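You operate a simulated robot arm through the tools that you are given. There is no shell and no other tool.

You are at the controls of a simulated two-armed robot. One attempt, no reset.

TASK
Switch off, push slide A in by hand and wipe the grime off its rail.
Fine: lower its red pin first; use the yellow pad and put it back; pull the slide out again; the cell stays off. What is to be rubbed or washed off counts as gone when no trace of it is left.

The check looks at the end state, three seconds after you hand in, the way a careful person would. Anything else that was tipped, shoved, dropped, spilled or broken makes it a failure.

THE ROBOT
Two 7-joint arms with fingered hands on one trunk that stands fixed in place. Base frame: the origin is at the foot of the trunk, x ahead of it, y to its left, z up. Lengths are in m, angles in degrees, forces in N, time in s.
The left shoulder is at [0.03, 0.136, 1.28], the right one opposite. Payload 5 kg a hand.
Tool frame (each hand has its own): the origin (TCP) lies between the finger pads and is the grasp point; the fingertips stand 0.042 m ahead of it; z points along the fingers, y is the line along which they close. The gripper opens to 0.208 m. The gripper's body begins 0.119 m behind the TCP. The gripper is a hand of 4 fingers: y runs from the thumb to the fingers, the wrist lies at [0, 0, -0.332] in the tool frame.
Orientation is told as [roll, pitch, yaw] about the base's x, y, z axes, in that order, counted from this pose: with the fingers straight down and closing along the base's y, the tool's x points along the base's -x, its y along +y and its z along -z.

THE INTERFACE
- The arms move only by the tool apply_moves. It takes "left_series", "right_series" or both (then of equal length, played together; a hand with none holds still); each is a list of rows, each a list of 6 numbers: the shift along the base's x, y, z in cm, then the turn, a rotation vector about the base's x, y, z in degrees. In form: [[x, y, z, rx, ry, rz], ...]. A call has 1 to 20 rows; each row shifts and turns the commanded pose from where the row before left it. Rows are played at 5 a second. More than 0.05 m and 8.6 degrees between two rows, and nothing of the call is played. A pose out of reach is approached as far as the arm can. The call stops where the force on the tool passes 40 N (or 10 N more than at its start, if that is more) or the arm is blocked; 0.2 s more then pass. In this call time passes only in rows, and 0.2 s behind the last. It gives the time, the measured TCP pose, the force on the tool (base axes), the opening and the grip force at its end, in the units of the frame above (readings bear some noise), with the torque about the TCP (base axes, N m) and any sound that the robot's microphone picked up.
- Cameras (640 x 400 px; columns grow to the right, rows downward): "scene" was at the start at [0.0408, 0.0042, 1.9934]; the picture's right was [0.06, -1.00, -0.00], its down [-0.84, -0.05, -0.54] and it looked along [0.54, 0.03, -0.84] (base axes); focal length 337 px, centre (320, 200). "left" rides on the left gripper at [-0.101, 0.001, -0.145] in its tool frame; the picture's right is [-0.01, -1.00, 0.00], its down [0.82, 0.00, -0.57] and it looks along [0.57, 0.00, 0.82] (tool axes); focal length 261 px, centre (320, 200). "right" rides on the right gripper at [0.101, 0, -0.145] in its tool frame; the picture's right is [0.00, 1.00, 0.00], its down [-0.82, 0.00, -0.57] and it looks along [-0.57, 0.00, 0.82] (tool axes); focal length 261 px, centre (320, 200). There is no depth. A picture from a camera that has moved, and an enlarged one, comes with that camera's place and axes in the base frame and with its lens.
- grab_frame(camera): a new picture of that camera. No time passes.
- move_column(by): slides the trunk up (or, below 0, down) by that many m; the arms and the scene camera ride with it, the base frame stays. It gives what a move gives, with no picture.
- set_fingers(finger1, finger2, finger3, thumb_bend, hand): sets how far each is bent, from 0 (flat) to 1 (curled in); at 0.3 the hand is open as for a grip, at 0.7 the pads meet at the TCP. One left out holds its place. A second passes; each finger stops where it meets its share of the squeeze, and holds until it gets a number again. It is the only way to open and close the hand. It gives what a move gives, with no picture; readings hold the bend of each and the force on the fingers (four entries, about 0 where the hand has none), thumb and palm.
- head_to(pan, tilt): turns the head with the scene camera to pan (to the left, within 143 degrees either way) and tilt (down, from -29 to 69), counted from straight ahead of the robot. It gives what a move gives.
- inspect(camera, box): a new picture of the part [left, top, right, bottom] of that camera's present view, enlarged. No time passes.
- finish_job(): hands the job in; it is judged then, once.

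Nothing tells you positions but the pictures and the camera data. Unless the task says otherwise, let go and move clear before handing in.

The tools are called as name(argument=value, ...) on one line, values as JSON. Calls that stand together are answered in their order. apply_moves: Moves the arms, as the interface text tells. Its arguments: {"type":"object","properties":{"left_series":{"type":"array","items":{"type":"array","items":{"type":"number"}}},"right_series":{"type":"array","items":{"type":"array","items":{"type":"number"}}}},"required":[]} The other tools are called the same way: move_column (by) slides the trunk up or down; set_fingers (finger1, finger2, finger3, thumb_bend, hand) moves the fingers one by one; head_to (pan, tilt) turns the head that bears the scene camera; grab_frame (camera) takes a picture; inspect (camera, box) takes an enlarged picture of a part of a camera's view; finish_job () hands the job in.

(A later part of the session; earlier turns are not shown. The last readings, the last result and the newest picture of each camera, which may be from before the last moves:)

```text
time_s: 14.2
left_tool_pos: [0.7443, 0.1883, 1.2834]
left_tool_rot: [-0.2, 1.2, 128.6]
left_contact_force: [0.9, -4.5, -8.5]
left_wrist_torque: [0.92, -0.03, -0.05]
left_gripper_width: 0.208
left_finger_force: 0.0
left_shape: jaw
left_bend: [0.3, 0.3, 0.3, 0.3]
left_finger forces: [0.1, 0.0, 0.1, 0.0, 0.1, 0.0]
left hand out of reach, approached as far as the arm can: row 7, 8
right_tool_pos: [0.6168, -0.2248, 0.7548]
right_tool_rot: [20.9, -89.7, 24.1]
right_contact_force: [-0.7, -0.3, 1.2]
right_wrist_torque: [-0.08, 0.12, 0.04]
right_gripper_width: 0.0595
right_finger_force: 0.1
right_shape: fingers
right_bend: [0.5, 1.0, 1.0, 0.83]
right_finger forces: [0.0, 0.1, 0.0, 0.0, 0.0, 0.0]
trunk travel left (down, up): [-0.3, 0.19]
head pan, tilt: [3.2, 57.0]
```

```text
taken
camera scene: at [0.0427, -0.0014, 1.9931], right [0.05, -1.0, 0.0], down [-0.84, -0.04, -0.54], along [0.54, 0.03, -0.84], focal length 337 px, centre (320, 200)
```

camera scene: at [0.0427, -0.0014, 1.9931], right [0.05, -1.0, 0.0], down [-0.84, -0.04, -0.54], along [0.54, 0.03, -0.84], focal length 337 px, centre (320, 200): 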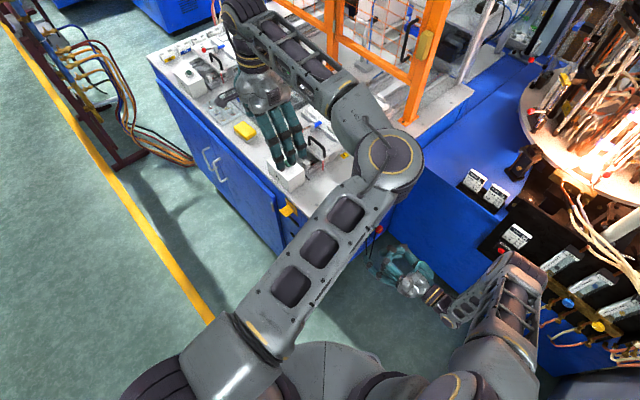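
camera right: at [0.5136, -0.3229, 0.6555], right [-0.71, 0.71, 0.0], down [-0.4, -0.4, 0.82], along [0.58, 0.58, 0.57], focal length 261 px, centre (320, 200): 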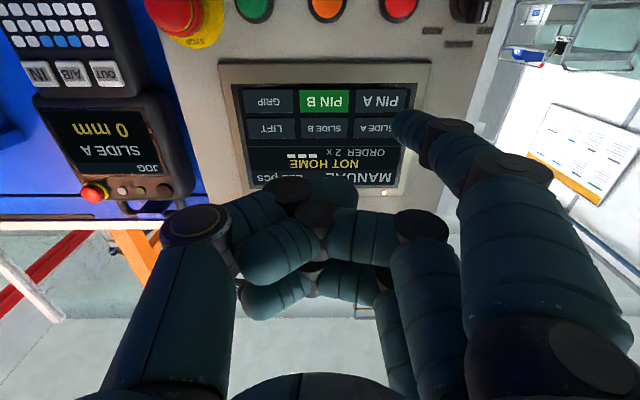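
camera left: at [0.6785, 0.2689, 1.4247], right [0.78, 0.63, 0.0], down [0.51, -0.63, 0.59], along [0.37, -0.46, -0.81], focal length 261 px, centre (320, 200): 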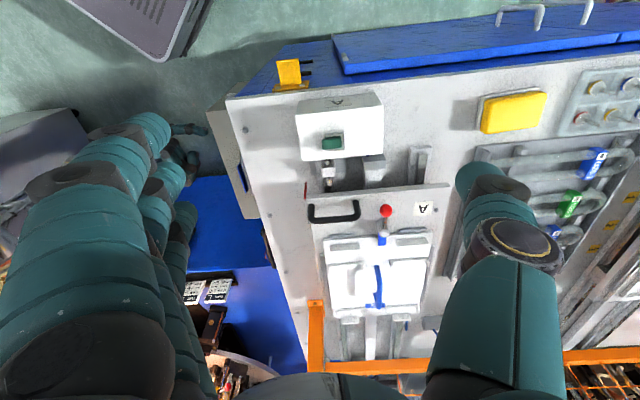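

The left arm reached its limit in an awkward posture, but the camera has the view I need. I zoom in on the slide's front.

inspect(camera="left", box=[280, 120, 440, 240])

inspect(camera="left", box=[290, 140, 370, 220])

inspect(camera="left", box=[220, 60, 560, 260])

```text
3.33 times, centred on (360, 180) of left
camera zoom: at [0.6785, 0.2689, 1.4247], right [0.78, 0.63, 0.0], down [0.51, -0.63, 0.59], along [0.37, -0.46, -0.81], focal length 869 px, centre (187, 267)
```

zoom: 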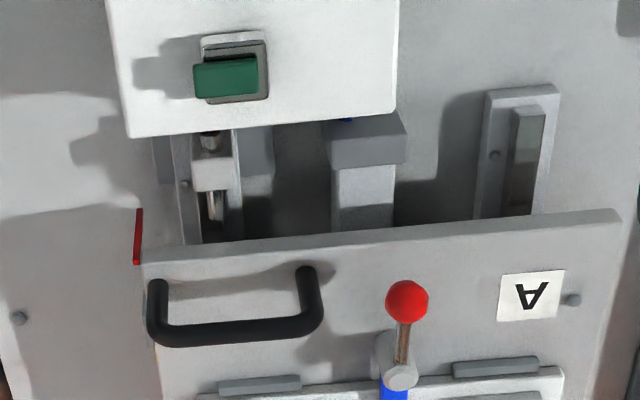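

```text
5.00 times, centred on (330, 180) of left
camera zoom: at [0.6785, 0.2689, 1.4247], right [0.78, 0.63, 0.0], down [0.51, -0.63, 0.59], along [0.37, -0.46, -0.81], focal length 1303 px, centre (270, 300)
```

zoom: 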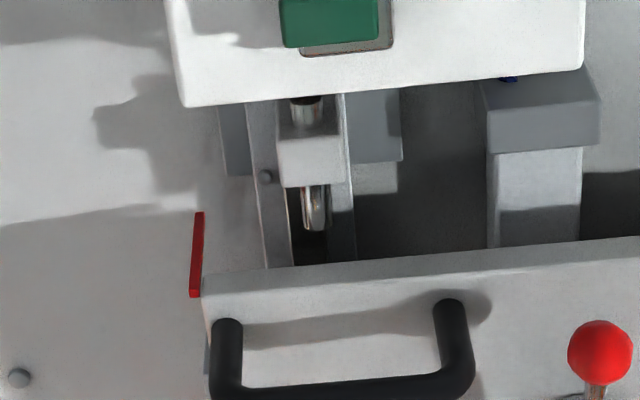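

```text
1.88 times, centred on (390, 160) of left
camera zoom: at [0.6785, 0.2689, 1.4247], right [0.78, 0.63, 0.0], down [0.51, -0.63, 0.59], along [0.37, -0.46, -0.81], focal length 491 px, centre (188, 275)
```

zoom: 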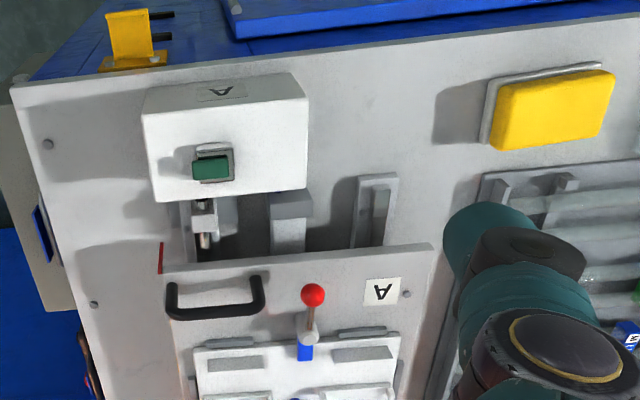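

The red rod stands by the slide's right front corner, from about z 0.98 to 1.04, while the slide's top is at 1.018. I zoom more to see what carries it, and check slide B's for comparison.

inspect(camera="left", box=[290, 170, 330, 210])

inspect(camera="left", box=[315, 150, 355, 190])

inspect(camera="scene", box=[190, 40, 250, 90])

inspect(camera="scene", box=[300, 130, 350, 180])

```text
10.00 times, centred on (310, 190) of left
camera zoom: at [0.6785, 0.2689, 1.4247], right [0.78, 0.63, 0.0], down [0.51, -0.63, 0.59], along [0.37, -0.46, -0.81], focal length 2606 px, centre (420, 300)
```

zoom: 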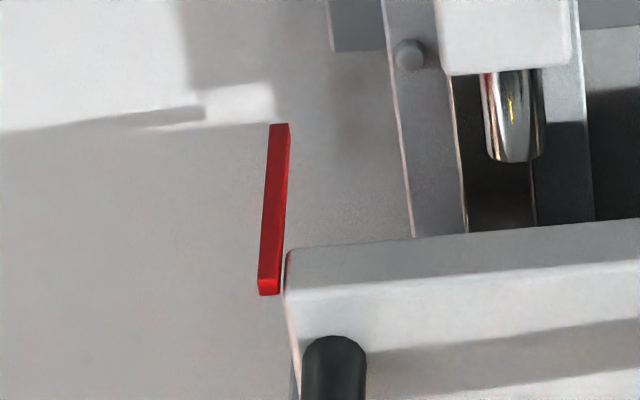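

```text
10.00 times, centred on (335, 170) of left
camera zoom: at [0.6785, 0.2689, 1.4247], right [0.78, 0.63, 0.0], down [0.51, -0.63, 0.59], along [0.37, -0.46, -0.81], focal length 2606 px, centre (170, 500)
```

zoom: 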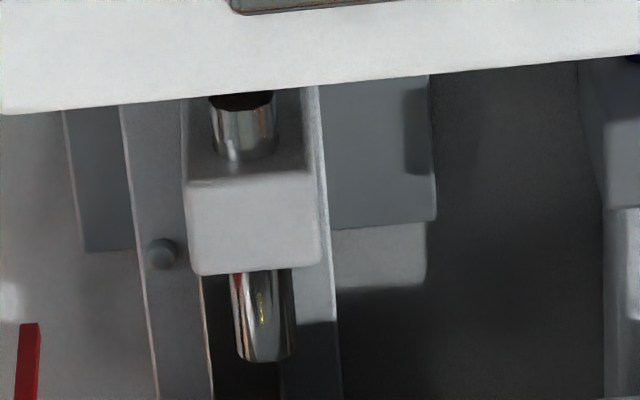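

```text
8.00 times, centred on (220, 65) of scene
camera zoom: at [0.0427, -0.0014, 1.9931], right [0.05, -1.0, 0.0], down [-0.84, -0.04, -0.54], along [0.54, 0.03, -0.84], focal length 2697 px, centre (1120, 1280)
```

zoom: 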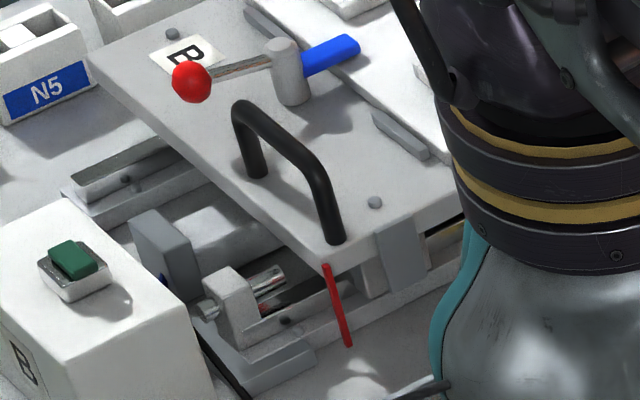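

```text
8.00 times, centred on (325, 155) of scene
camera zoom: at [0.0427, -0.0014, 1.9931], right [0.05, -1.0, 0.0], down [-0.84, -0.04, -0.54], along [0.54, 0.03, -0.84], focal length 2697 px, centre (280, 560)
```

zoom: 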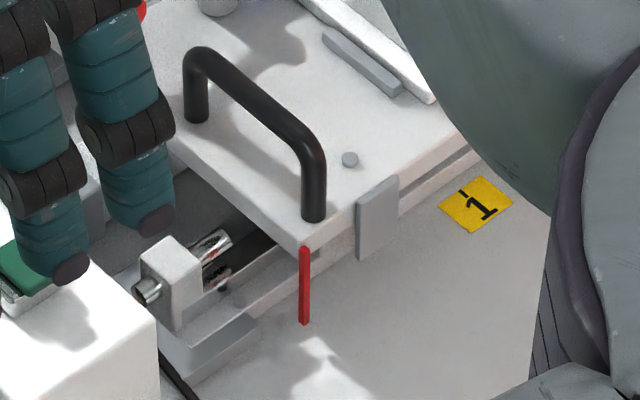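

The thin red rod is just a pointer fixed on the slide's corner (slide B has the same). I take the left arm back out of this posture and look for the real lock pin, including the far end of slide A.

apply_moves(left_series=[[-2.5, 3.5, 1, 0, 0, -5], [-2.5, 3.5, 1, 0, 0, -6], [-2.5, 3.5, 1, 0, 0, -6], [-2.5, 3.5, 1, 0, 0, -6], [-2.5, 3.5, 1, 0, 0, -6], [-2.5, 3.5, 1, 0, 0, -6], [-2.5, 3.5, 1, 0, 0, -6], [-2.5, 3.5, 1, 0, 0, -6]])

inspect(camera="scene", box=[290, 40, 450, 140])

inspect(camera="scene", box=[270, 120, 350, 175])

inspect(camera="scene", box=[150, 0, 310, 100])

```text
time_s: 16.0
left_tool_pos: [0.5358, 0.4727, 1.3531]
left_tool_rot: [0.1, 0.2, 81.4]
left_contact_force: [-0.8, 1.0, 0.2]
left_wrist_torque: [-0.13, -0.12, -0.05]
left_gripper_width: 0.2078
left_finger_force: 0.1
left_shape: jaw
left_bend: [0.3, 0.3, 0.3, 0.3]
left_finger forces: [0.0, 0.0, 0.1, 0.0, 0.0, 0.0]
right_tool_pos: [0.6144, -0.2213, 0.7575]
right_tool_rot: [-16.0, -89.7, 60.9]
right_contact_force: [-0.4, 1.1, 0.5]
right_wrist_torque: [-0.03, 0.07, -0.09]
right_gripper_width: 0.0597
right_finger_force: 0.0
right_shape: fingers
right_bend: [0.5, 1.0, 1.0, 0.83]
right_finger forces: [0.1, 0.0, 0.0, 0.0, 0.1, 0.0]
trunk travel left (down, up): [-0.3, 0.19]
head pan, tilt: [3.2, 57.0]
```

```text
4.00 times, centred on (370, 90) of scene
camera zoom: at [0.0386, 0.0068, 1.9935], right [0.06, -1.0, 0.0], down [-0.84, -0.05, -0.55], along [0.55, 0.03, -0.84], focal length 1349 px, centre (120, 640)
```

zoom: 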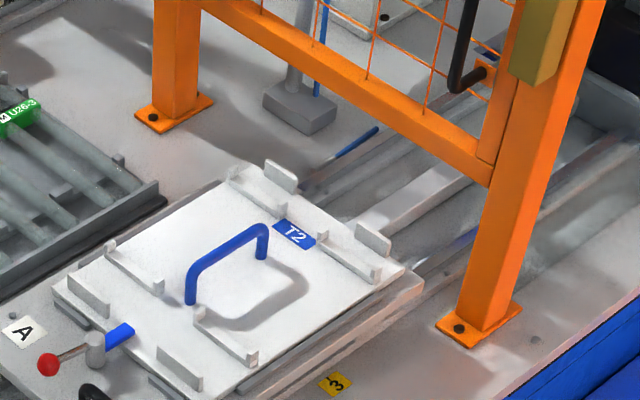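

```text
7.27 times, centred on (310, 148) of scene
camera zoom: at [0.0386, 0.0068, 1.9935], right [0.06, -1.0, 0.0], down [-0.84, -0.05, -0.55], along [0.55, 0.03, -0.84], focal length 2452 px, centre (393, 582)
```

zoom: 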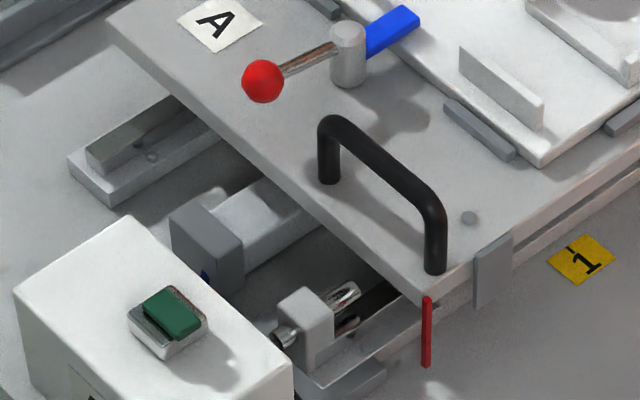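

```text
4.00 times, centred on (230, 50) of scene
camera zoom: at [0.0386, 0.0068, 1.9935], right [0.06, -1.0, 0.0], down [-0.84, -0.05, -0.55], along [0.55, 0.03, -0.84], focal length 1349 px, centre (680, 800)
```

zoom: 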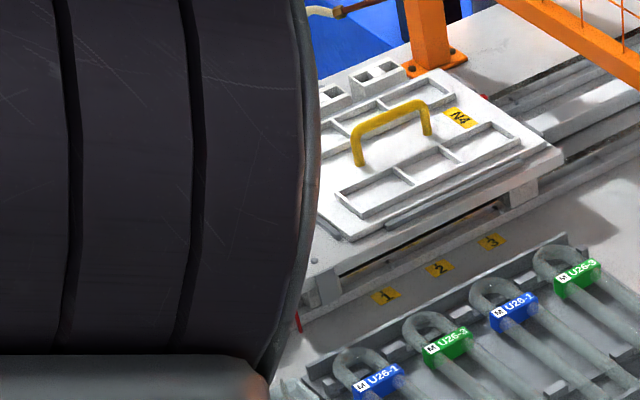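

At slide B's far end a red pin sticks up behind its tray, and slide A's matching spot no longer shows one. I zoom to confirm that the pin of A is now down.

inspect(camera="scene", box=[345, 65, 405, 105])

inspect(camera="scene", box=[250, 10, 310, 50])

```text
10.00 times, centred on (375, 85) of scene
camera zoom: at [0.0386, 0.0068, 1.9935], right [0.06, -1.0, 0.0], down [-0.84, -0.05, -0.55], along [0.55, 0.03, -0.84], focal length 3372 px, centre (-230, 1350)
```

zoom: 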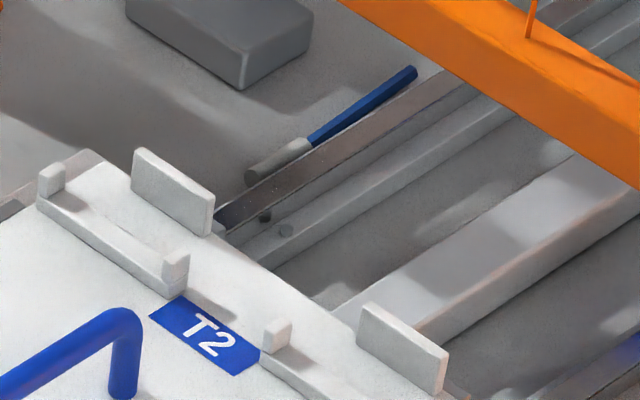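

```text
10.00 times, centred on (280, 30) of scene
camera zoom: at [0.0386, 0.0068, 1.9935], right [0.06, -1.0, 0.0], down [-0.84, -0.05, -0.55], along [0.55, 0.03, -0.84], focal length 3372 px, centre (720, 1900)
```

zoom: 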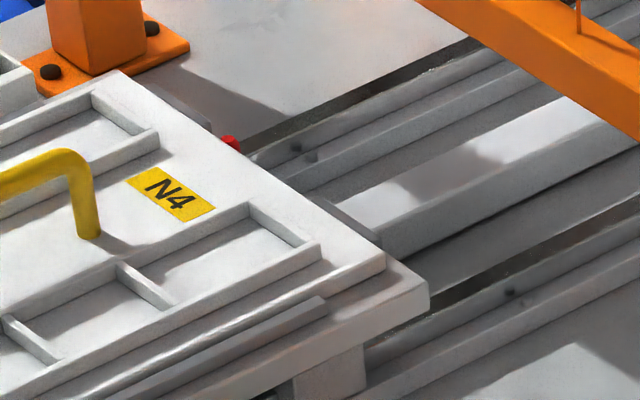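

Pin A is down (B's red tip still stands up, A's is gone). Next is the MODE knob at about p=0.465, z=0.64: I shape finger 2 and thumb into a narrow pinch and move in front of the knob.

set_fingers(hand="right", finger1=1.0, finger2=0.6, finger3=1.0, thumb_bend=0.6)

apply_moves(right_series=[[-2.55, 1.9, -2.95, 0, 0, 0], [-2.55, 1.9, -2.95, 0, 0, 0], [-2.55, 1.9, -2.95, 0, 0, 0], [-2.55, 1.9, -2.95, 0, 0, 0]])

grab_frame(camera="right")

inspect(camera="scene", box=[310, 205, 410, 275])

```text
time_s: 17.0
left_tool_pos: [0.5369, 0.4705, 1.3539]
left_tool_rot: [0.0, 0.0, 81.5]
left_contact_force: [0.0, 0.4, -0.7]
left_wrist_torque: [0.02, -0.01, 0.0]
left_gripper_width: 0.208
left_finger_force: 0.0
left_shape: jaw
left_bend: [0.3, 0.3, 0.3, 0.3]
left_finger forces: [0.1, 0.0, 0.0, 0.0, 0.0, 0.0]
right_tool_pos: [0.6155, -0.2223, 0.7559]
right_tool_rot: [-2.6, -89.7, 47.6]
right_contact_force: [-0.5, -0.3, 0.1]
right_wrist_torque: [0.03, -0.02, 0.01]
right_gripper_width: 0.0766
right_finger_force: 0.1
right_shape: fingers
right_bend: [1.0, 0.6, 1.0, 0.6]
right_finger forces: [0.0, 0.1, 0.0, 0.1, 0.0, 0.0]
trunk travel left (down, up): [-0.3, 0.19]
head pan, tilt: [3.2, 57.0]
```

```text
time_s: 18.0
left_tool_pos: [0.5366, 0.4693, 1.3543]
left_tool_rot: [0.0, -0.1, 81.6]
left_contact_force: [0.2, -0.7, 0.7]
left_wrist_torque: [0.09, -0.1, 0.02]
left_gripper_width: 0.2078
left_finger_force: 0.0
left_shape: jaw
left_bend: [0.3, 0.3, 0.3, 0.3]
left_finger forces: [0.0, 0.0, 0.1, 0.0, 0.0, 0.0]
right_tool_pos: [0.5204, -0.1534, 0.6453]
right_tool_rot: [-34.4, -89.8, 79.3]
right_contact_force: [-0.3, -0.3, 0.5]
right_wrist_torque: [-0.07, 0.06, -0.01]
right_gripper_width: 0.0769
right_finger_force: 0.1
right_shape: fingers
right_bend: [1.0, 0.6, 1.0, 0.6]
right_finger forces: [0.1, 0.0, 0.0, 0.1, 0.0, 0.1]
right hand out of reach, approached as far as the arm can: row 4
trunk travel left (down, up): [-0.3, 0.19]
head pan, tilt: [3.2, 57.0]
```

```text
taken
camera right: at [0.4188, -0.2537, 0.5446], right [-0.71, 0.71, 0.0], down [-0.4, -0.4, 0.82], along [0.58, 0.58, 0.57], focal length 261 px, centre (320, 200)
```

right: 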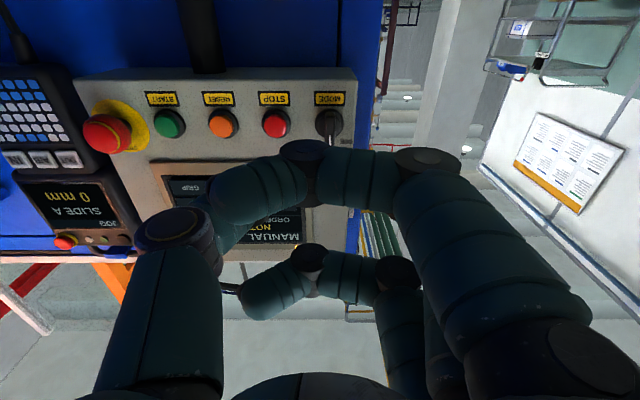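

```text
5.71 times, centred on (360, 240) of scene
camera zoom: at [0.0387, 0.0023, 1.9935], right [0.06, -1.0, 0.0], down [-0.84, -0.05, -0.55], along [0.54, 0.03, -0.84], focal length 1927 px, centre (91, -29)
```

zoom: 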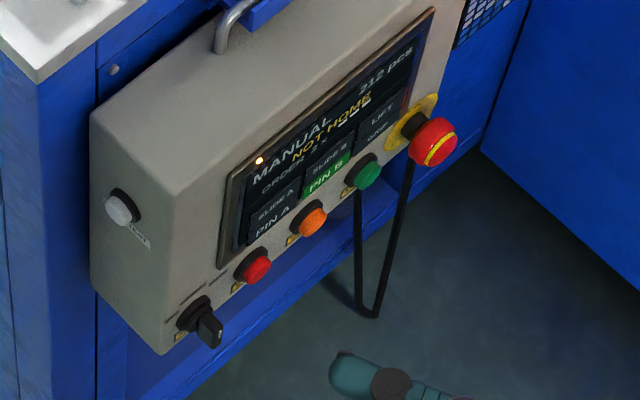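

The pinch is in front of the knob but finger 1 hides it; I open fingers 1 and 3 to the same bend so I can see the gap, and zoom on the knob.

set_fingers(hand="right", finger1=0.6, finger2=0.6, finger3=0.6, thumb_bend=0.6)

grab_frame(camera="right")

inspect(camera="right", box=[240, 80, 400, 180])

inspect(camera="scene", box=[310, 220, 410, 300])

```text
time_s: 19.0
left_tool_pos: [0.5355, 0.4688, 1.3529]
left_tool_rot: [0.0, 0.0, 81.5]
left_contact_force: [0.9, -1.1, 0.1]
left_wrist_torque: [0.01, 0.02, -0.02]
left_gripper_width: 0.2082
left_finger_force: 0.1
left_shape: jaw
left_bend: [0.3, 0.3, 0.3, 0.3]
left_finger forces: [0.0, 0.1, 0.1, 0.0, 0.0, 0.0]
right_tool_pos: [0.5203, -0.1497, 0.644]
right_tool_rot: [-9.7, -89.5, 55.0]
right_contact_force: [0.3, -0.6, 0.2]
right_wrist_torque: [-0.01, 0.01, -0.01]
right_gripper_width: 0.0707
right_finger_force: 0.0
right_shape: fingers
right_bend: [0.6, 0.6, 0.6, 0.6]
right_finger forces: [0.1, 0.1, 0.0, 0.0, 0.0, 0.0]
trunk travel left (down, up): [-0.3, 0.19]
head pan, tilt: [3.2, 57.0]
```

```text
taken
camera right: at [0.4182, -0.2528, 0.5442], right [-0.71, 0.71, 0.0], down [-0.4, -0.4, 0.82], along [0.58, 0.58, 0.57], focal length 261 px, centre (320, 200)
```

right: 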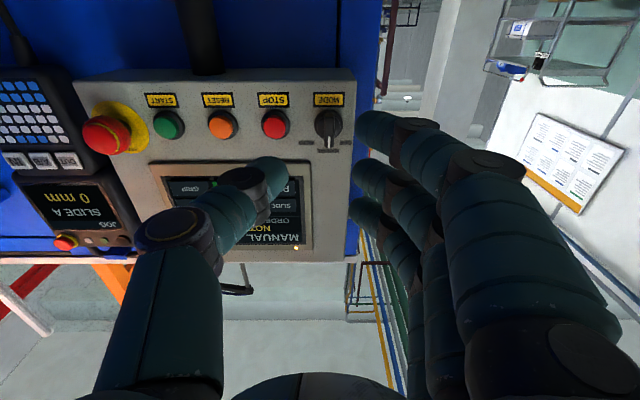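

```text
4.00 times, centred on (320, 130) of right
camera zoom: at [0.4182, -0.2528, 0.5442], right [-0.71, 0.71, 0.0], down [-0.4, -0.4, 0.82], along [0.58, 0.58, 0.57], focal length 1043 px, centre (320, 480)
```

zoom: 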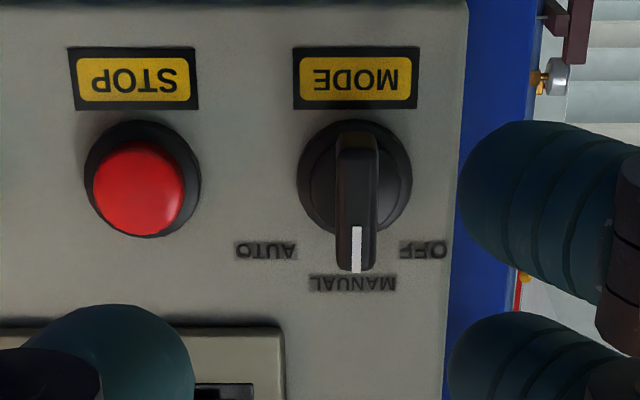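

```text
5.00 times, centred on (360, 260) of scene
camera zoom: at [0.0407, 0.0041, 1.9934], right [0.06, -1.0, 0.0], down [-0.84, -0.05, -0.54], along [0.54, 0.03, -0.84], focal length 1686 px, centre (120, -100)
```

zoom: 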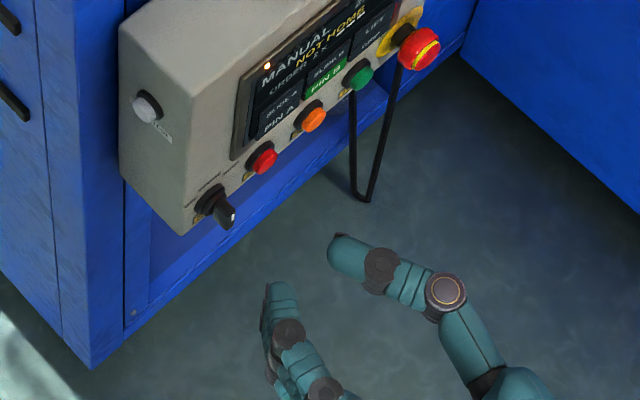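

The knob bar is vertical at MANUAL and the pinch is about 9 mm right of it. I narrow the pinch a bit, center it and come closer.

set_fingers(hand="right", finger1=0.63, finger2=0.63, finger3=0.63, thumb_bend=0.63)

apply_moves(right_series=[[1.45, 2.1, -0.15, 0, 0, 0], [1.45, 2.1, -0.15, 0, 0, 0]])

grab_frame(camera="right")

inspect(camera="scene", box=[320, 220, 400, 280])

```text
time_s: 20.0
left_tool_pos: [0.5376, 0.471, 1.3526]
left_tool_rot: [0.0, 0.0, 81.5]
left_contact_force: [0.4, -0.3, 0.1]
left_wrist_torque: [0.01, 0.0, 0.02]
left_gripper_width: 0.2079
left_finger_force: 0.0
left_shape: jaw
left_bend: [0.3, 0.3, 0.3, 0.3]
left_finger forces: [0.0, 0.0, 0.0, 0.0, 0.1, 0.0]
right_tool_pos: [0.5196, -0.1507, 0.644]
right_tool_rot: [-9.9, -89.6, 55.0]
right_contact_force: [0.6, 0.2, 0.8]
right_wrist_torque: [0.03, 0.02, -0.04]
right_gripper_width: 0.0584
right_finger_force: 0.1
right_shape: fingers
right_bend: [0.63, 0.63, 0.63, 0.63]
right_finger forces: [0.0, 0.0, 0.0, 0.1, 0.0, 0.0]
trunk travel left (down, up): [-0.3, 0.19]
head pan, tilt: [3.2, 57.0]
```

```text
time_s: 20.6
left_tool_pos: [0.5373, 0.4703, 1.3537]
left_tool_rot: [0.0, 0.0, 81.6]
left_contact_force: [-0.5, -0.1, -0.4]
left_wrist_torque: [-0.01, 0.08, 0.0]
left_gripper_width: 0.2081
left_finger_force: 0.2
left_shape: jaw
left_bend: [0.3, 0.3, 0.3, 0.3]
left_finger forces: [0.0, 0.0, 0.1, 0.0, 0.0, 0.1]
right_tool_pos: [0.5402, -0.1378, 0.6451]
right_tool_rot: [-1.7, -89.6, 46.7]
right_contact_force: [-0.3, -1.1, 0.9]
right_wrist_torque: [0.0, 0.04, -0.01]
right_gripper_width: 0.0582
right_finger_force: 0.0
right_shape: fingers
right_bend: [0.63, 0.63, 0.63, 0.63]
right_finger forces: [0.0, 0.0, 0.0, 0.0, 0.0, 0.0]
right hand out of reach, approached as far as the arm can: row 1, 2
trunk travel left (down, up): [-0.3, 0.19]
head pan, tilt: [3.2, 57.0]
```

```text
taken
camera right: at [0.4372, -0.2395, 0.5448], right [-0.71, 0.71, 0.0], down [-0.4, -0.4, 0.82], along [0.58, 0.58, 0.57], focal length 261 px, centre (320, 200)
```

right: 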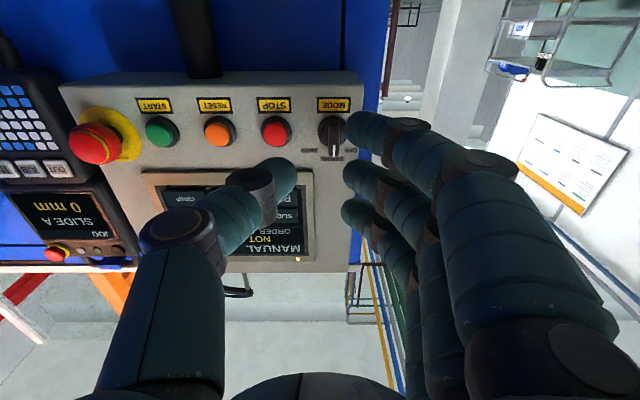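

```text
6.67 times, centred on (360, 250) of scene
camera zoom: at [0.0415, 0.0045, 1.9933], right [0.06, -1.0, 0.0], down [-0.84, -0.05, -0.54], along [0.54, 0.03, -0.84], focal length 2248 px, centre (53, -133)
```

zoom: 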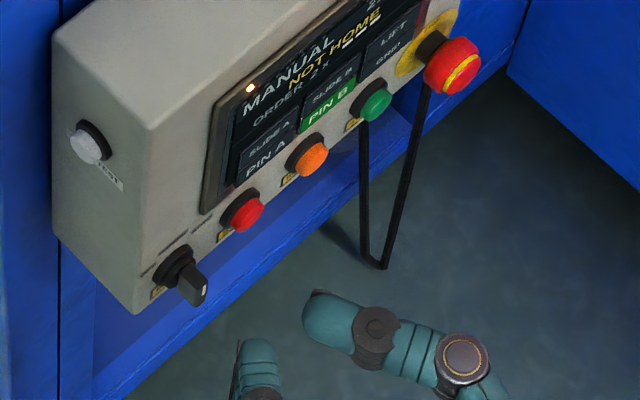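

The arm hits a joint limit this low, so lowering the trunk should help. I look at the scene and surroundings of the right elbow before doing so.

grab_frame(camera="scene")

grab_frame(camera="left")

```text
taken
camera scene: at [0.0415, 0.0045, 1.9933], right [0.06, -1.0, 0.0], down [-0.84, -0.05, -0.54], along [0.54, 0.03, -0.84], focal length 337 px, centre (320, 200)
```

scene: 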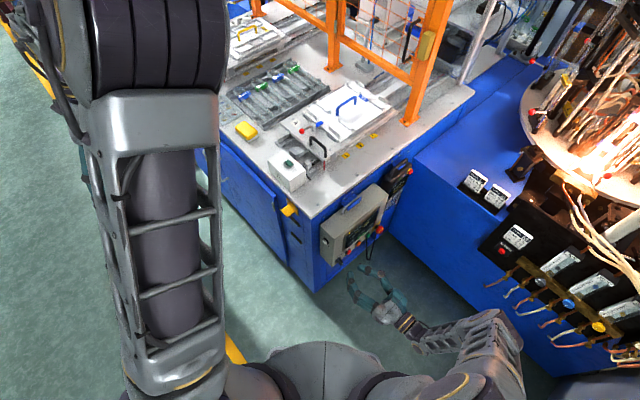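

```text
taken
camera left: at [0.5529, 0.5701, 1.4969], right [0.99, -0.14, 0.0], down [-0.12, -0.81, 0.57], along [-0.08, -0.57, -0.82], focal length 261 px, centre (320, 200)
```

left: 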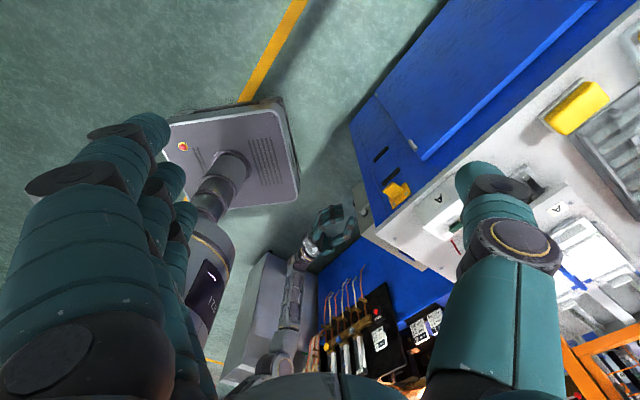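

The right elbow sits near other machinery, so rather than lowering the trunk I tilt the hand 30° downward, which raises the wrist. I curl finger 3 as it would otherwise lead.

set_fingers(hand="right", finger3=1.0)

apply_moves(right_series=[[0, 0.5, 0.5, -5.3, 5.3, 0], [0, 0.5, 0, -5.3, 5.3, 0], [0, 0.5, 0, -5.3, 5.3, 0], [0, 0.5, -0.5, -5.3, 5.3, 0]])

grab_frame(camera="right")

inspect(camera="scene", box=[320, 220, 400, 280])

```text
time_s: 21.6
left_tool_pos: [0.5369, 0.4697, 1.3528]
left_tool_rot: [-0.1, 0.0, 81.5]
left_contact_force: [-1.2, -0.9, -0.3]
left_wrist_torque: [-0.02, -0.01, 0.01]
left_gripper_width: 0.2079
left_finger_force: 0.1
left_shape: jaw
left_bend: [0.3, 0.3, 0.3, 0.3]
left_finger forces: [0.1, 0.0, 0.0, 0.1, 0.0, 0.0]
right_tool_pos: [0.5382, -0.1381, 0.6448]
right_tool_rot: [-4.5, -89.6, 49.6]
right_contact_force: [0.3, 0.3, 0.1]
right_wrist_torque: [0.02, 0.02, 0.01]
right_gripper_width: 0.0581
right_finger_force: 0.0
right_shape: fingers
right_bend: [0.63, 0.63, 1.0, 0.63]
right_finger forces: [0.1, 0.0, 0.0, 0.0, 0.1, 0.0]
trunk travel left (down, up): [-0.3, 0.19]
head pan, tilt: [3.2, 57.0]
```

```text
time_s: 22.6
left_tool_pos: [0.538, 0.471, 1.3511]
left_tool_rot: [-0.1, 0.0, 81.5]
left_contact_force: [0.4, 0.9, 0.2]
left_wrist_torque: [-0.07, 0.05, 0.0]
left_gripper_width: 0.208
left_finger_force: 0.1
left_shape: jaw
left_bend: [0.3, 0.3, 0.3, 0.3]
left_finger forces: [0.0, 0.0, 0.0, 0.0, 0.0, 0.1]
right_tool_pos: [0.5381, -0.1169, 0.6457]
right_tool_rot: [-0.1, -59.4, 45.1]
right_contact_force: [-0.4, -0.3, 0.9]
right_wrist_torque: [0.05, -0.06, -0.05]
right_gripper_width: 0.0582
right_finger_force: 0.1
right_shape: fingers
right_bend: [0.63, 0.63, 1.0, 0.63]
right_finger forces: [0.1, 0.0, 0.1, 0.1, 0.0, 0.0]
trunk travel left (down, up): [-0.3, 0.19]
head pan, tilt: [3.2, 57.0]
```

```text
taken
camera right: at [0.414, -0.2405, 0.6321], right [-0.71, 0.71, 0.0], down [-0.05, -0.06, 1.0], along [0.71, 0.7, 0.08], focal length 261 px, centre (320, 200)
```

right: 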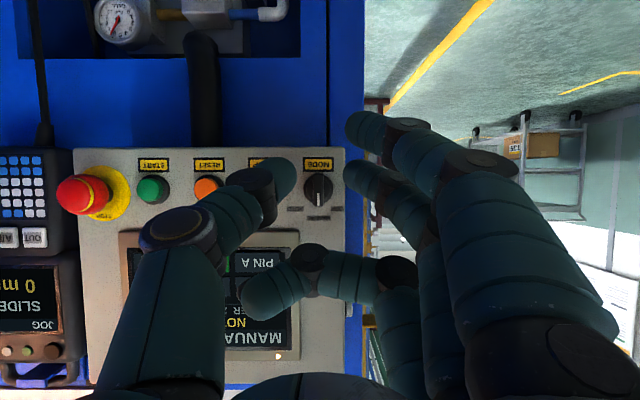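

```text
6.67 times, centred on (360, 250) of scene
camera zoom: at [0.0413, 0.0055, 1.9933], right [0.06, -1.0, 0.0], down [-0.84, -0.05, -0.54], along [0.54, 0.03, -0.84], focal length 2248 px, centre (53, -133)
```

zoom: 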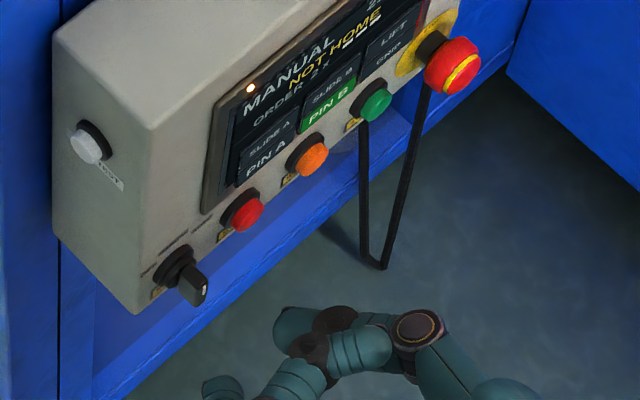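

No limit now, and the pinch is laterally centered on the knob, only about 1.7 cm too low. I raise it and advance.

apply_moves(right_series=[[0.9, 0.9, 0.9, 0, 0, 0], [0.9, 0.9, 0.8, 0, 0, 0]])

grab_frame(camera="right")

inspect(camera="right", box=[240, 120, 400, 240])

inspect(camera="scene", box=[320, 230, 380, 280])

```text
time_s: 23.2
left_tool_pos: [0.5369, 0.4708, 1.3529]
left_tool_rot: [0.0, 0.1, 81.5]
left_contact_force: [0.3, 0.4, -0.4]
left_wrist_torque: [-0.02, 0.04, 0.01]
left_gripper_width: 0.208
left_finger_force: 0.1
left_shape: jaw
left_bend: [0.3, 0.3, 0.3, 0.3]
left_finger forces: [0.0, 0.1, 0.0, 0.0, 0.0, 0.0]
right_tool_pos: [0.5554, -0.0982, 0.6637]
right_tool_rot: [0.0, -59.6, 45.0]
right_contact_force: [-0.5, -0.4, 0.1]
right_wrist_torque: [0.0, -0.03, 0.01]
right_gripper_width: 0.0583
right_finger_force: 0.0
right_shape: fingers
right_bend: [0.63, 0.63, 1.0, 0.63]
right_finger forces: [0.0, 0.0, 0.0, 0.0, 0.1, 0.1]
trunk travel left (down, up): [-0.3, 0.19]
head pan, tilt: [3.2, 57.0]
```

```text
taken
camera right: at [0.432, -0.2216, 0.6486], right [-0.71, 0.71, 0.0], down [-0.05, -0.06, 1.0], along [0.71, 0.7, 0.08], focal length 261 px, centre (320, 200)
```

right: 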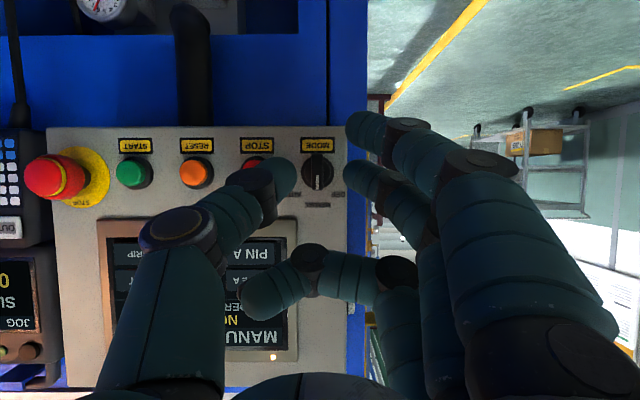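

```text
3.33 times, centred on (320, 180) of right
camera zoom: at [0.432, -0.2216, 0.6486], right [-0.71, 0.71, 0.0], down [-0.05, -0.06, 1.0], along [0.71, 0.7, 0.08], focal length 869 px, centre (320, 267)
```

zoom: 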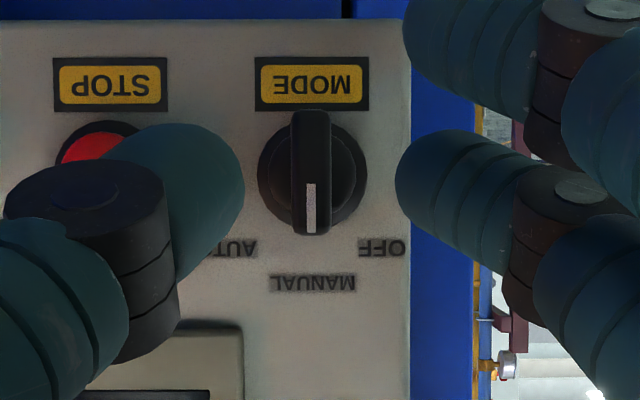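

```text
8.00 times, centred on (350, 255) of scene
camera zoom: at [0.0407, 0.0043, 1.9934], right [0.06, -1.0, 0.0], down [-0.84, -0.05, -0.54], along [0.54, 0.03, -0.84], focal length 2697 px, centre (80, -240)
```

zoom: 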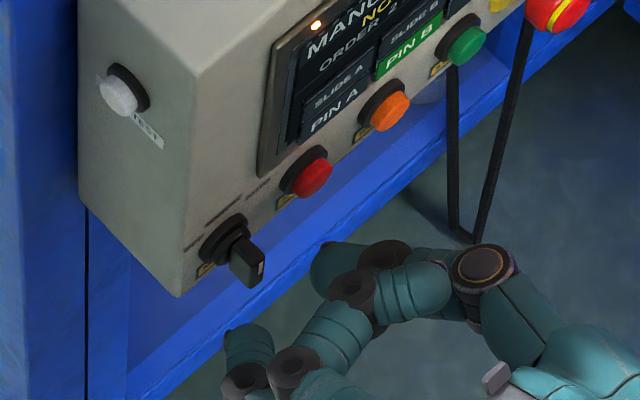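

The pinch straddles the knob bar nicely and the tips are about 1 cm short of it. I advance 2.5 cm with a slight lowering so the finger and thumb overlap the bar.

apply_moves(right_series=[[0.95, 0.8, -0.4, 0, 0, 0], [0.95, 0.8, -0.4, 0, 0, 0]])

inspect(camera="right", box=[240, 120, 400, 240])

inspect(camera="scene", box=[320, 230, 380, 280])

```text
time_s: 23.8
left_tool_pos: [0.5373, 0.4692, 1.353]
left_tool_rot: [0.0, 0.0, 81.5]
left_contact_force: [-0.8, 0.5, 0.4]
left_wrist_torque: [0.02, 0.0, 0.05]
left_gripper_width: 0.2083
left_finger_force: 0.1
left_shape: jaw
left_bend: [0.3, 0.3, 0.3, 0.3]
left_finger forces: [0.0, 0.1, 0.0, 0.0, 0.0, 0.0]
right_tool_pos: [0.5758, -0.0829, 0.6544]
right_tool_rot: [0.1, -59.7, 45.0]
right_contact_force: [-0.1, -1.3, -0.4]
right_wrist_torque: [0.05, -0.04, 0.01]
right_gripper_width: 0.0582
right_finger_force: 0.1
right_shape: fingers
right_bend: [0.63, 0.63, 1.0, 0.63]
right_finger forces: [0.1, 0.0, 0.0, 0.0, 0.0, 0.0]
trunk travel left (down, up): [-0.3, 0.19]
head pan, tilt: [3.2, 57.0]
```

```text
3.33 times, centred on (320, 180) of right
camera zoom: at [0.451, -0.207, 0.6406], right [-0.71, 0.71, 0.0], down [-0.05, -0.06, 1.0], along [0.71, 0.7, 0.08], focal length 869 px, centre (320, 267)
```

zoom: 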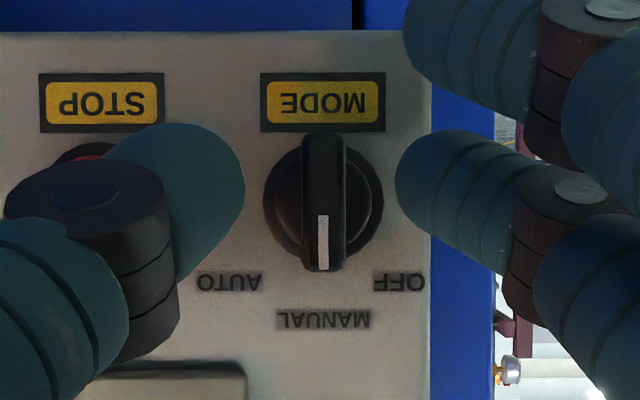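

```text
8.00 times, centred on (350, 255) of scene
camera zoom: at [0.0409, 0.0044, 1.9934], right [0.06, -1.0, 0.0], down [-0.84, -0.05, -0.54], along [0.54, 0.03, -0.84], focal length 2697 px, centre (80, -240)
```

zoom: 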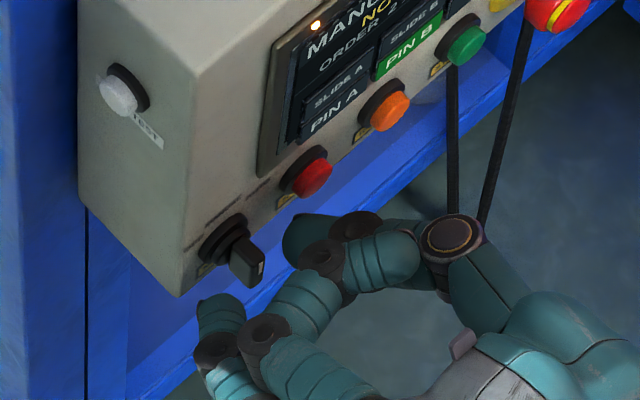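

Both tips are at q≈0.381, just past the bar's outer face, and heights match. I go 1.2 cm deeper, then close the pinch.

apply_moves(right_series=[[0.42, 0.42, 0, 0, 0, 0], [0.42, 0.42, 0, 0, 0, 0]])

inspect(camera="right", box=[240, 120, 400, 240])

inspect(camera="scene", box=[320, 230, 380, 280])

```text
time_s: 24.4
left_tool_pos: [0.5374, 0.4704, 1.3531]
left_tool_rot: [0.0, -0.1, 81.5]
left_contact_force: [0.3, -0.7, 0.6]
left_wrist_torque: [-0.03, 0.0, -0.02]
left_gripper_width: 0.2079
left_finger_force: 0.0
left_shape: jaw
left_bend: [0.3, 0.3, 0.3, 0.3]
left_finger forces: [0.1, 0.0, 0.0, 0.0, 0.0, 0.1]
right_tool_pos: [0.5835, -0.0753, 0.6553]
right_tool_rot: [0.0, -59.7, 45.0]
right_contact_force: [-0.5, 0.1, -0.3]
right_wrist_torque: [0.03, -0.03, 0.02]
right_gripper_width: 0.0586
right_finger_force: 0.0
right_shape: fingers
right_bend: [0.63, 0.63, 1.0, 0.63]
right_finger forces: [0.0, 0.0, 0.1, 0.0, 0.0, 0.1]
trunk travel left (down, up): [-0.3, 0.19]
head pan, tilt: [3.2, 57.0]
```

```text
3.33 times, centred on (320, 180) of right
camera zoom: at [0.4598, -0.1982, 0.6411], right [-0.71, 0.71, 0.0], down [-0.05, -0.06, 1.0], along [0.71, 0.7, 0.08], focal length 869 px, centre (320, 267)
```

zoom: 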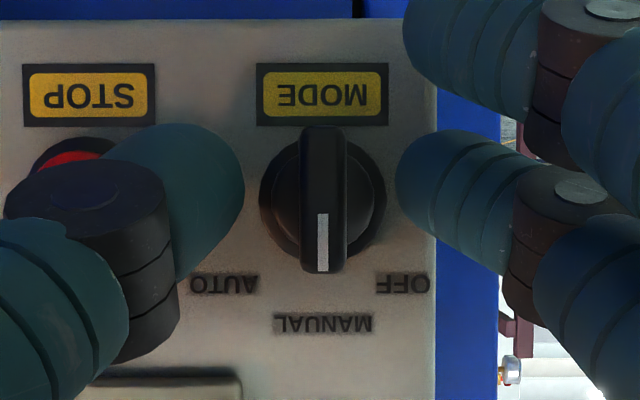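

```text
8.00 times, centred on (350, 255) of scene
camera zoom: at [0.0406, 0.0041, 1.9934], right [0.06, -1.0, 0.0], down [-0.84, -0.05, -0.54], along [0.54, 0.03, -0.84], focal length 2697 px, centre (80, -240)
```

zoom: 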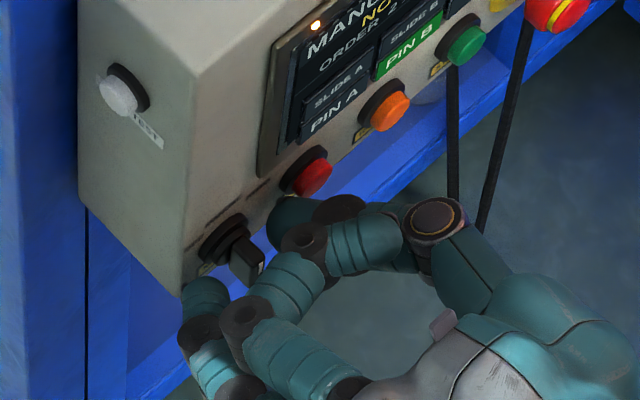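

The finger and thumb flank the knob. I close the pinch on it.

set_fingers(hand="right", finger2=0.75, thumb_bend=0.75)

inspect(camera="right", box=[240, 120, 400, 240])

inspect(camera="scene", box=[320, 230, 380, 280])

```text
time_s: 25.4
left_tool_pos: [0.5377, 0.4703, 1.3528]
left_tool_rot: [0.0, 0.1, 81.6]
left_contact_force: [-0.6, -0.4, -0.3]
left_wrist_torque: [0.0, 0.02, 0.02]
left_gripper_width: 0.208
left_finger_force: 0.0
left_shape: jaw
left_bend: [0.3, 0.3, 0.3, 0.3]
left_finger forces: [0.1, 0.0, 0.0, 0.0, 0.0, 0.0]
right_tool_pos: [0.5853, -0.0747, 0.6546]
right_tool_rot: [0.0, -59.7, 45.1]
right_contact_force: [7.3, -0.3, -5.6]
right_wrist_torque: [-0.08, 0.01, -0.08]
right_gripper_width: 0.045
right_finger_force: 10.8
right_shape: fingers
right_bend: [0.63, 0.68, 1.0, 0.69]
right_finger forces: [0.1, 8.6, 0.0, 0.1, 14.0, 0.0]
trunk travel left (down, up): [-0.3, 0.19]
head pan, tilt: [3.2, 57.0]
```

```text
3.33 times, centred on (320, 180) of right
camera zoom: at [0.4607, -0.1982, 0.641], right [-0.71, 0.71, 0.0], down [-0.05, -0.06, 1.0], along [0.71, 0.7, 0.08], focal length 869 px, centre (320, 267)
```

zoom: 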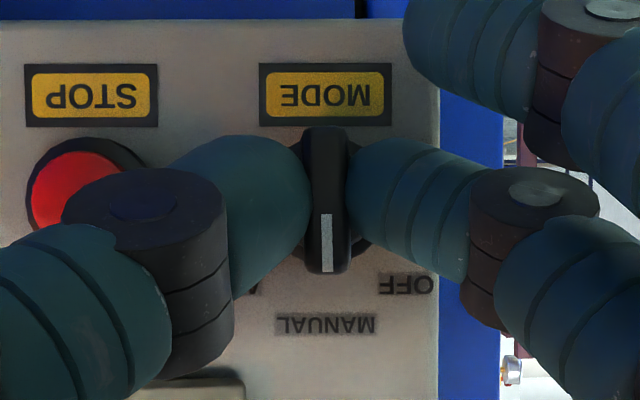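

```text
8.00 times, centred on (350, 255) of scene
camera zoom: at [0.0418, 0.0042, 1.9933], right [0.06, -1.0, 0.0], down [-0.84, -0.05, -0.54], along [0.54, 0.03, -0.84], focal length 2697 px, centre (80, -240)
```

zoom: 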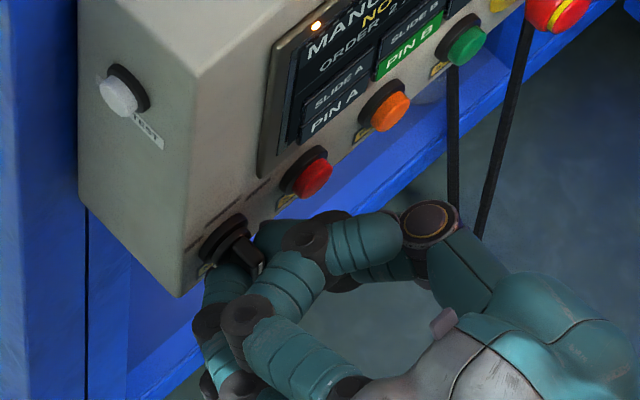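

The pinch holds the knob firmly. I twist counter-clockwise (seen from the front) toward OFF by 45°.

apply_moves(right_series=[[-0.1, 0.1, -0.02, -5.3, -5.3, 0], [-0.1, 0.1, -0.04, -5.3, -5.3, 0], [-0.1, 0.1, -0.06, -5.3, -5.3, 0], [-0.1, 0.1, -0.08, -5.3, -5.3, 0], [-0.1, 0.1, -0.1, -5.3, -5.3, 0], [-0.1, 0.1, -0.1, -5.3, -5.3, 0]])

grab_frame(camera="right")

inspect(camera="scene", box=[310, 200, 410, 280])

```text
time_s: 26.8
left_tool_pos: [0.5357, 0.4711, 1.3531]
left_tool_rot: [0.0, 0.0, 81.5]
left_contact_force: [-0.1, 0.9, -0.2]
left_wrist_torque: [-0.03, 0.0, 0.02]
left_gripper_width: 0.2081
left_finger_force: 0.1
left_shape: jaw
left_bend: [0.3, 0.3, 0.3, 0.3]
left_finger forces: [0.1, 0.0, 0.1, 0.0, 0.0, 0.1]
right_tool_pos: [0.5773, -0.0685, 0.6524]
right_tool_rot: [-63.2, -37.4, 95.6]
right_contact_force: [0.2, 0.9, 10.0]
right_wrist_torque: [0.1, -0.17, 0.02]
right_gripper_width: 0.0449
right_finger_force: 12.6
right_shape: fingers
right_bend: [0.63, 0.68, 1.0, 0.71]
right_finger forces: [0.0, 9.8, 0.1, 0.0, 16.3, 0.0]
trunk travel left (down, up): [-0.3, 0.19]
head pan, tilt: [3.2, 57.0]
```

```text
taken
camera right: at [0.4616, -0.1988, 0.6414], right [-0.5, 0.5, -0.71], down [-0.55, 0.44, 0.71], along [0.67, 0.74, 0.06], focal length 261 px, centre (320, 200)
```

right: 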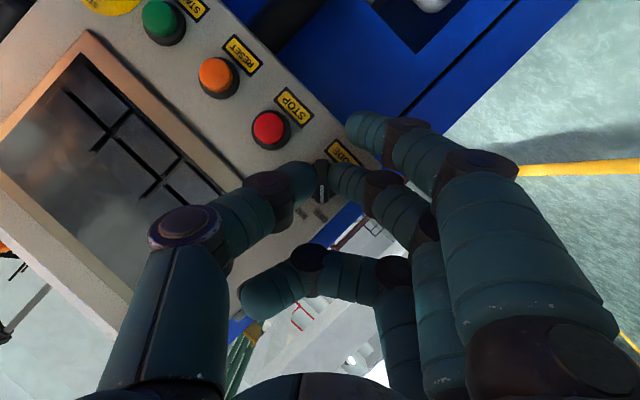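

```text
5.00 times, centred on (360, 240) of scene
camera zoom: at [0.0402, 0.005, 1.9934], right [0.06, -1.0, 0.0], down [-0.84, -0.05, -0.55], along [0.54, 0.03, -0.84], focal length 1686 px, centre (120, 0)
```

zoom: 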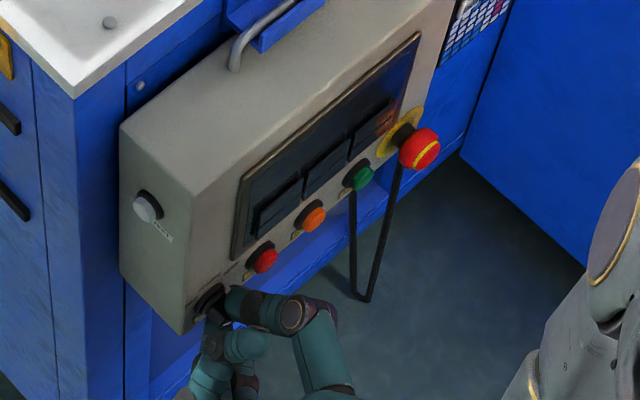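

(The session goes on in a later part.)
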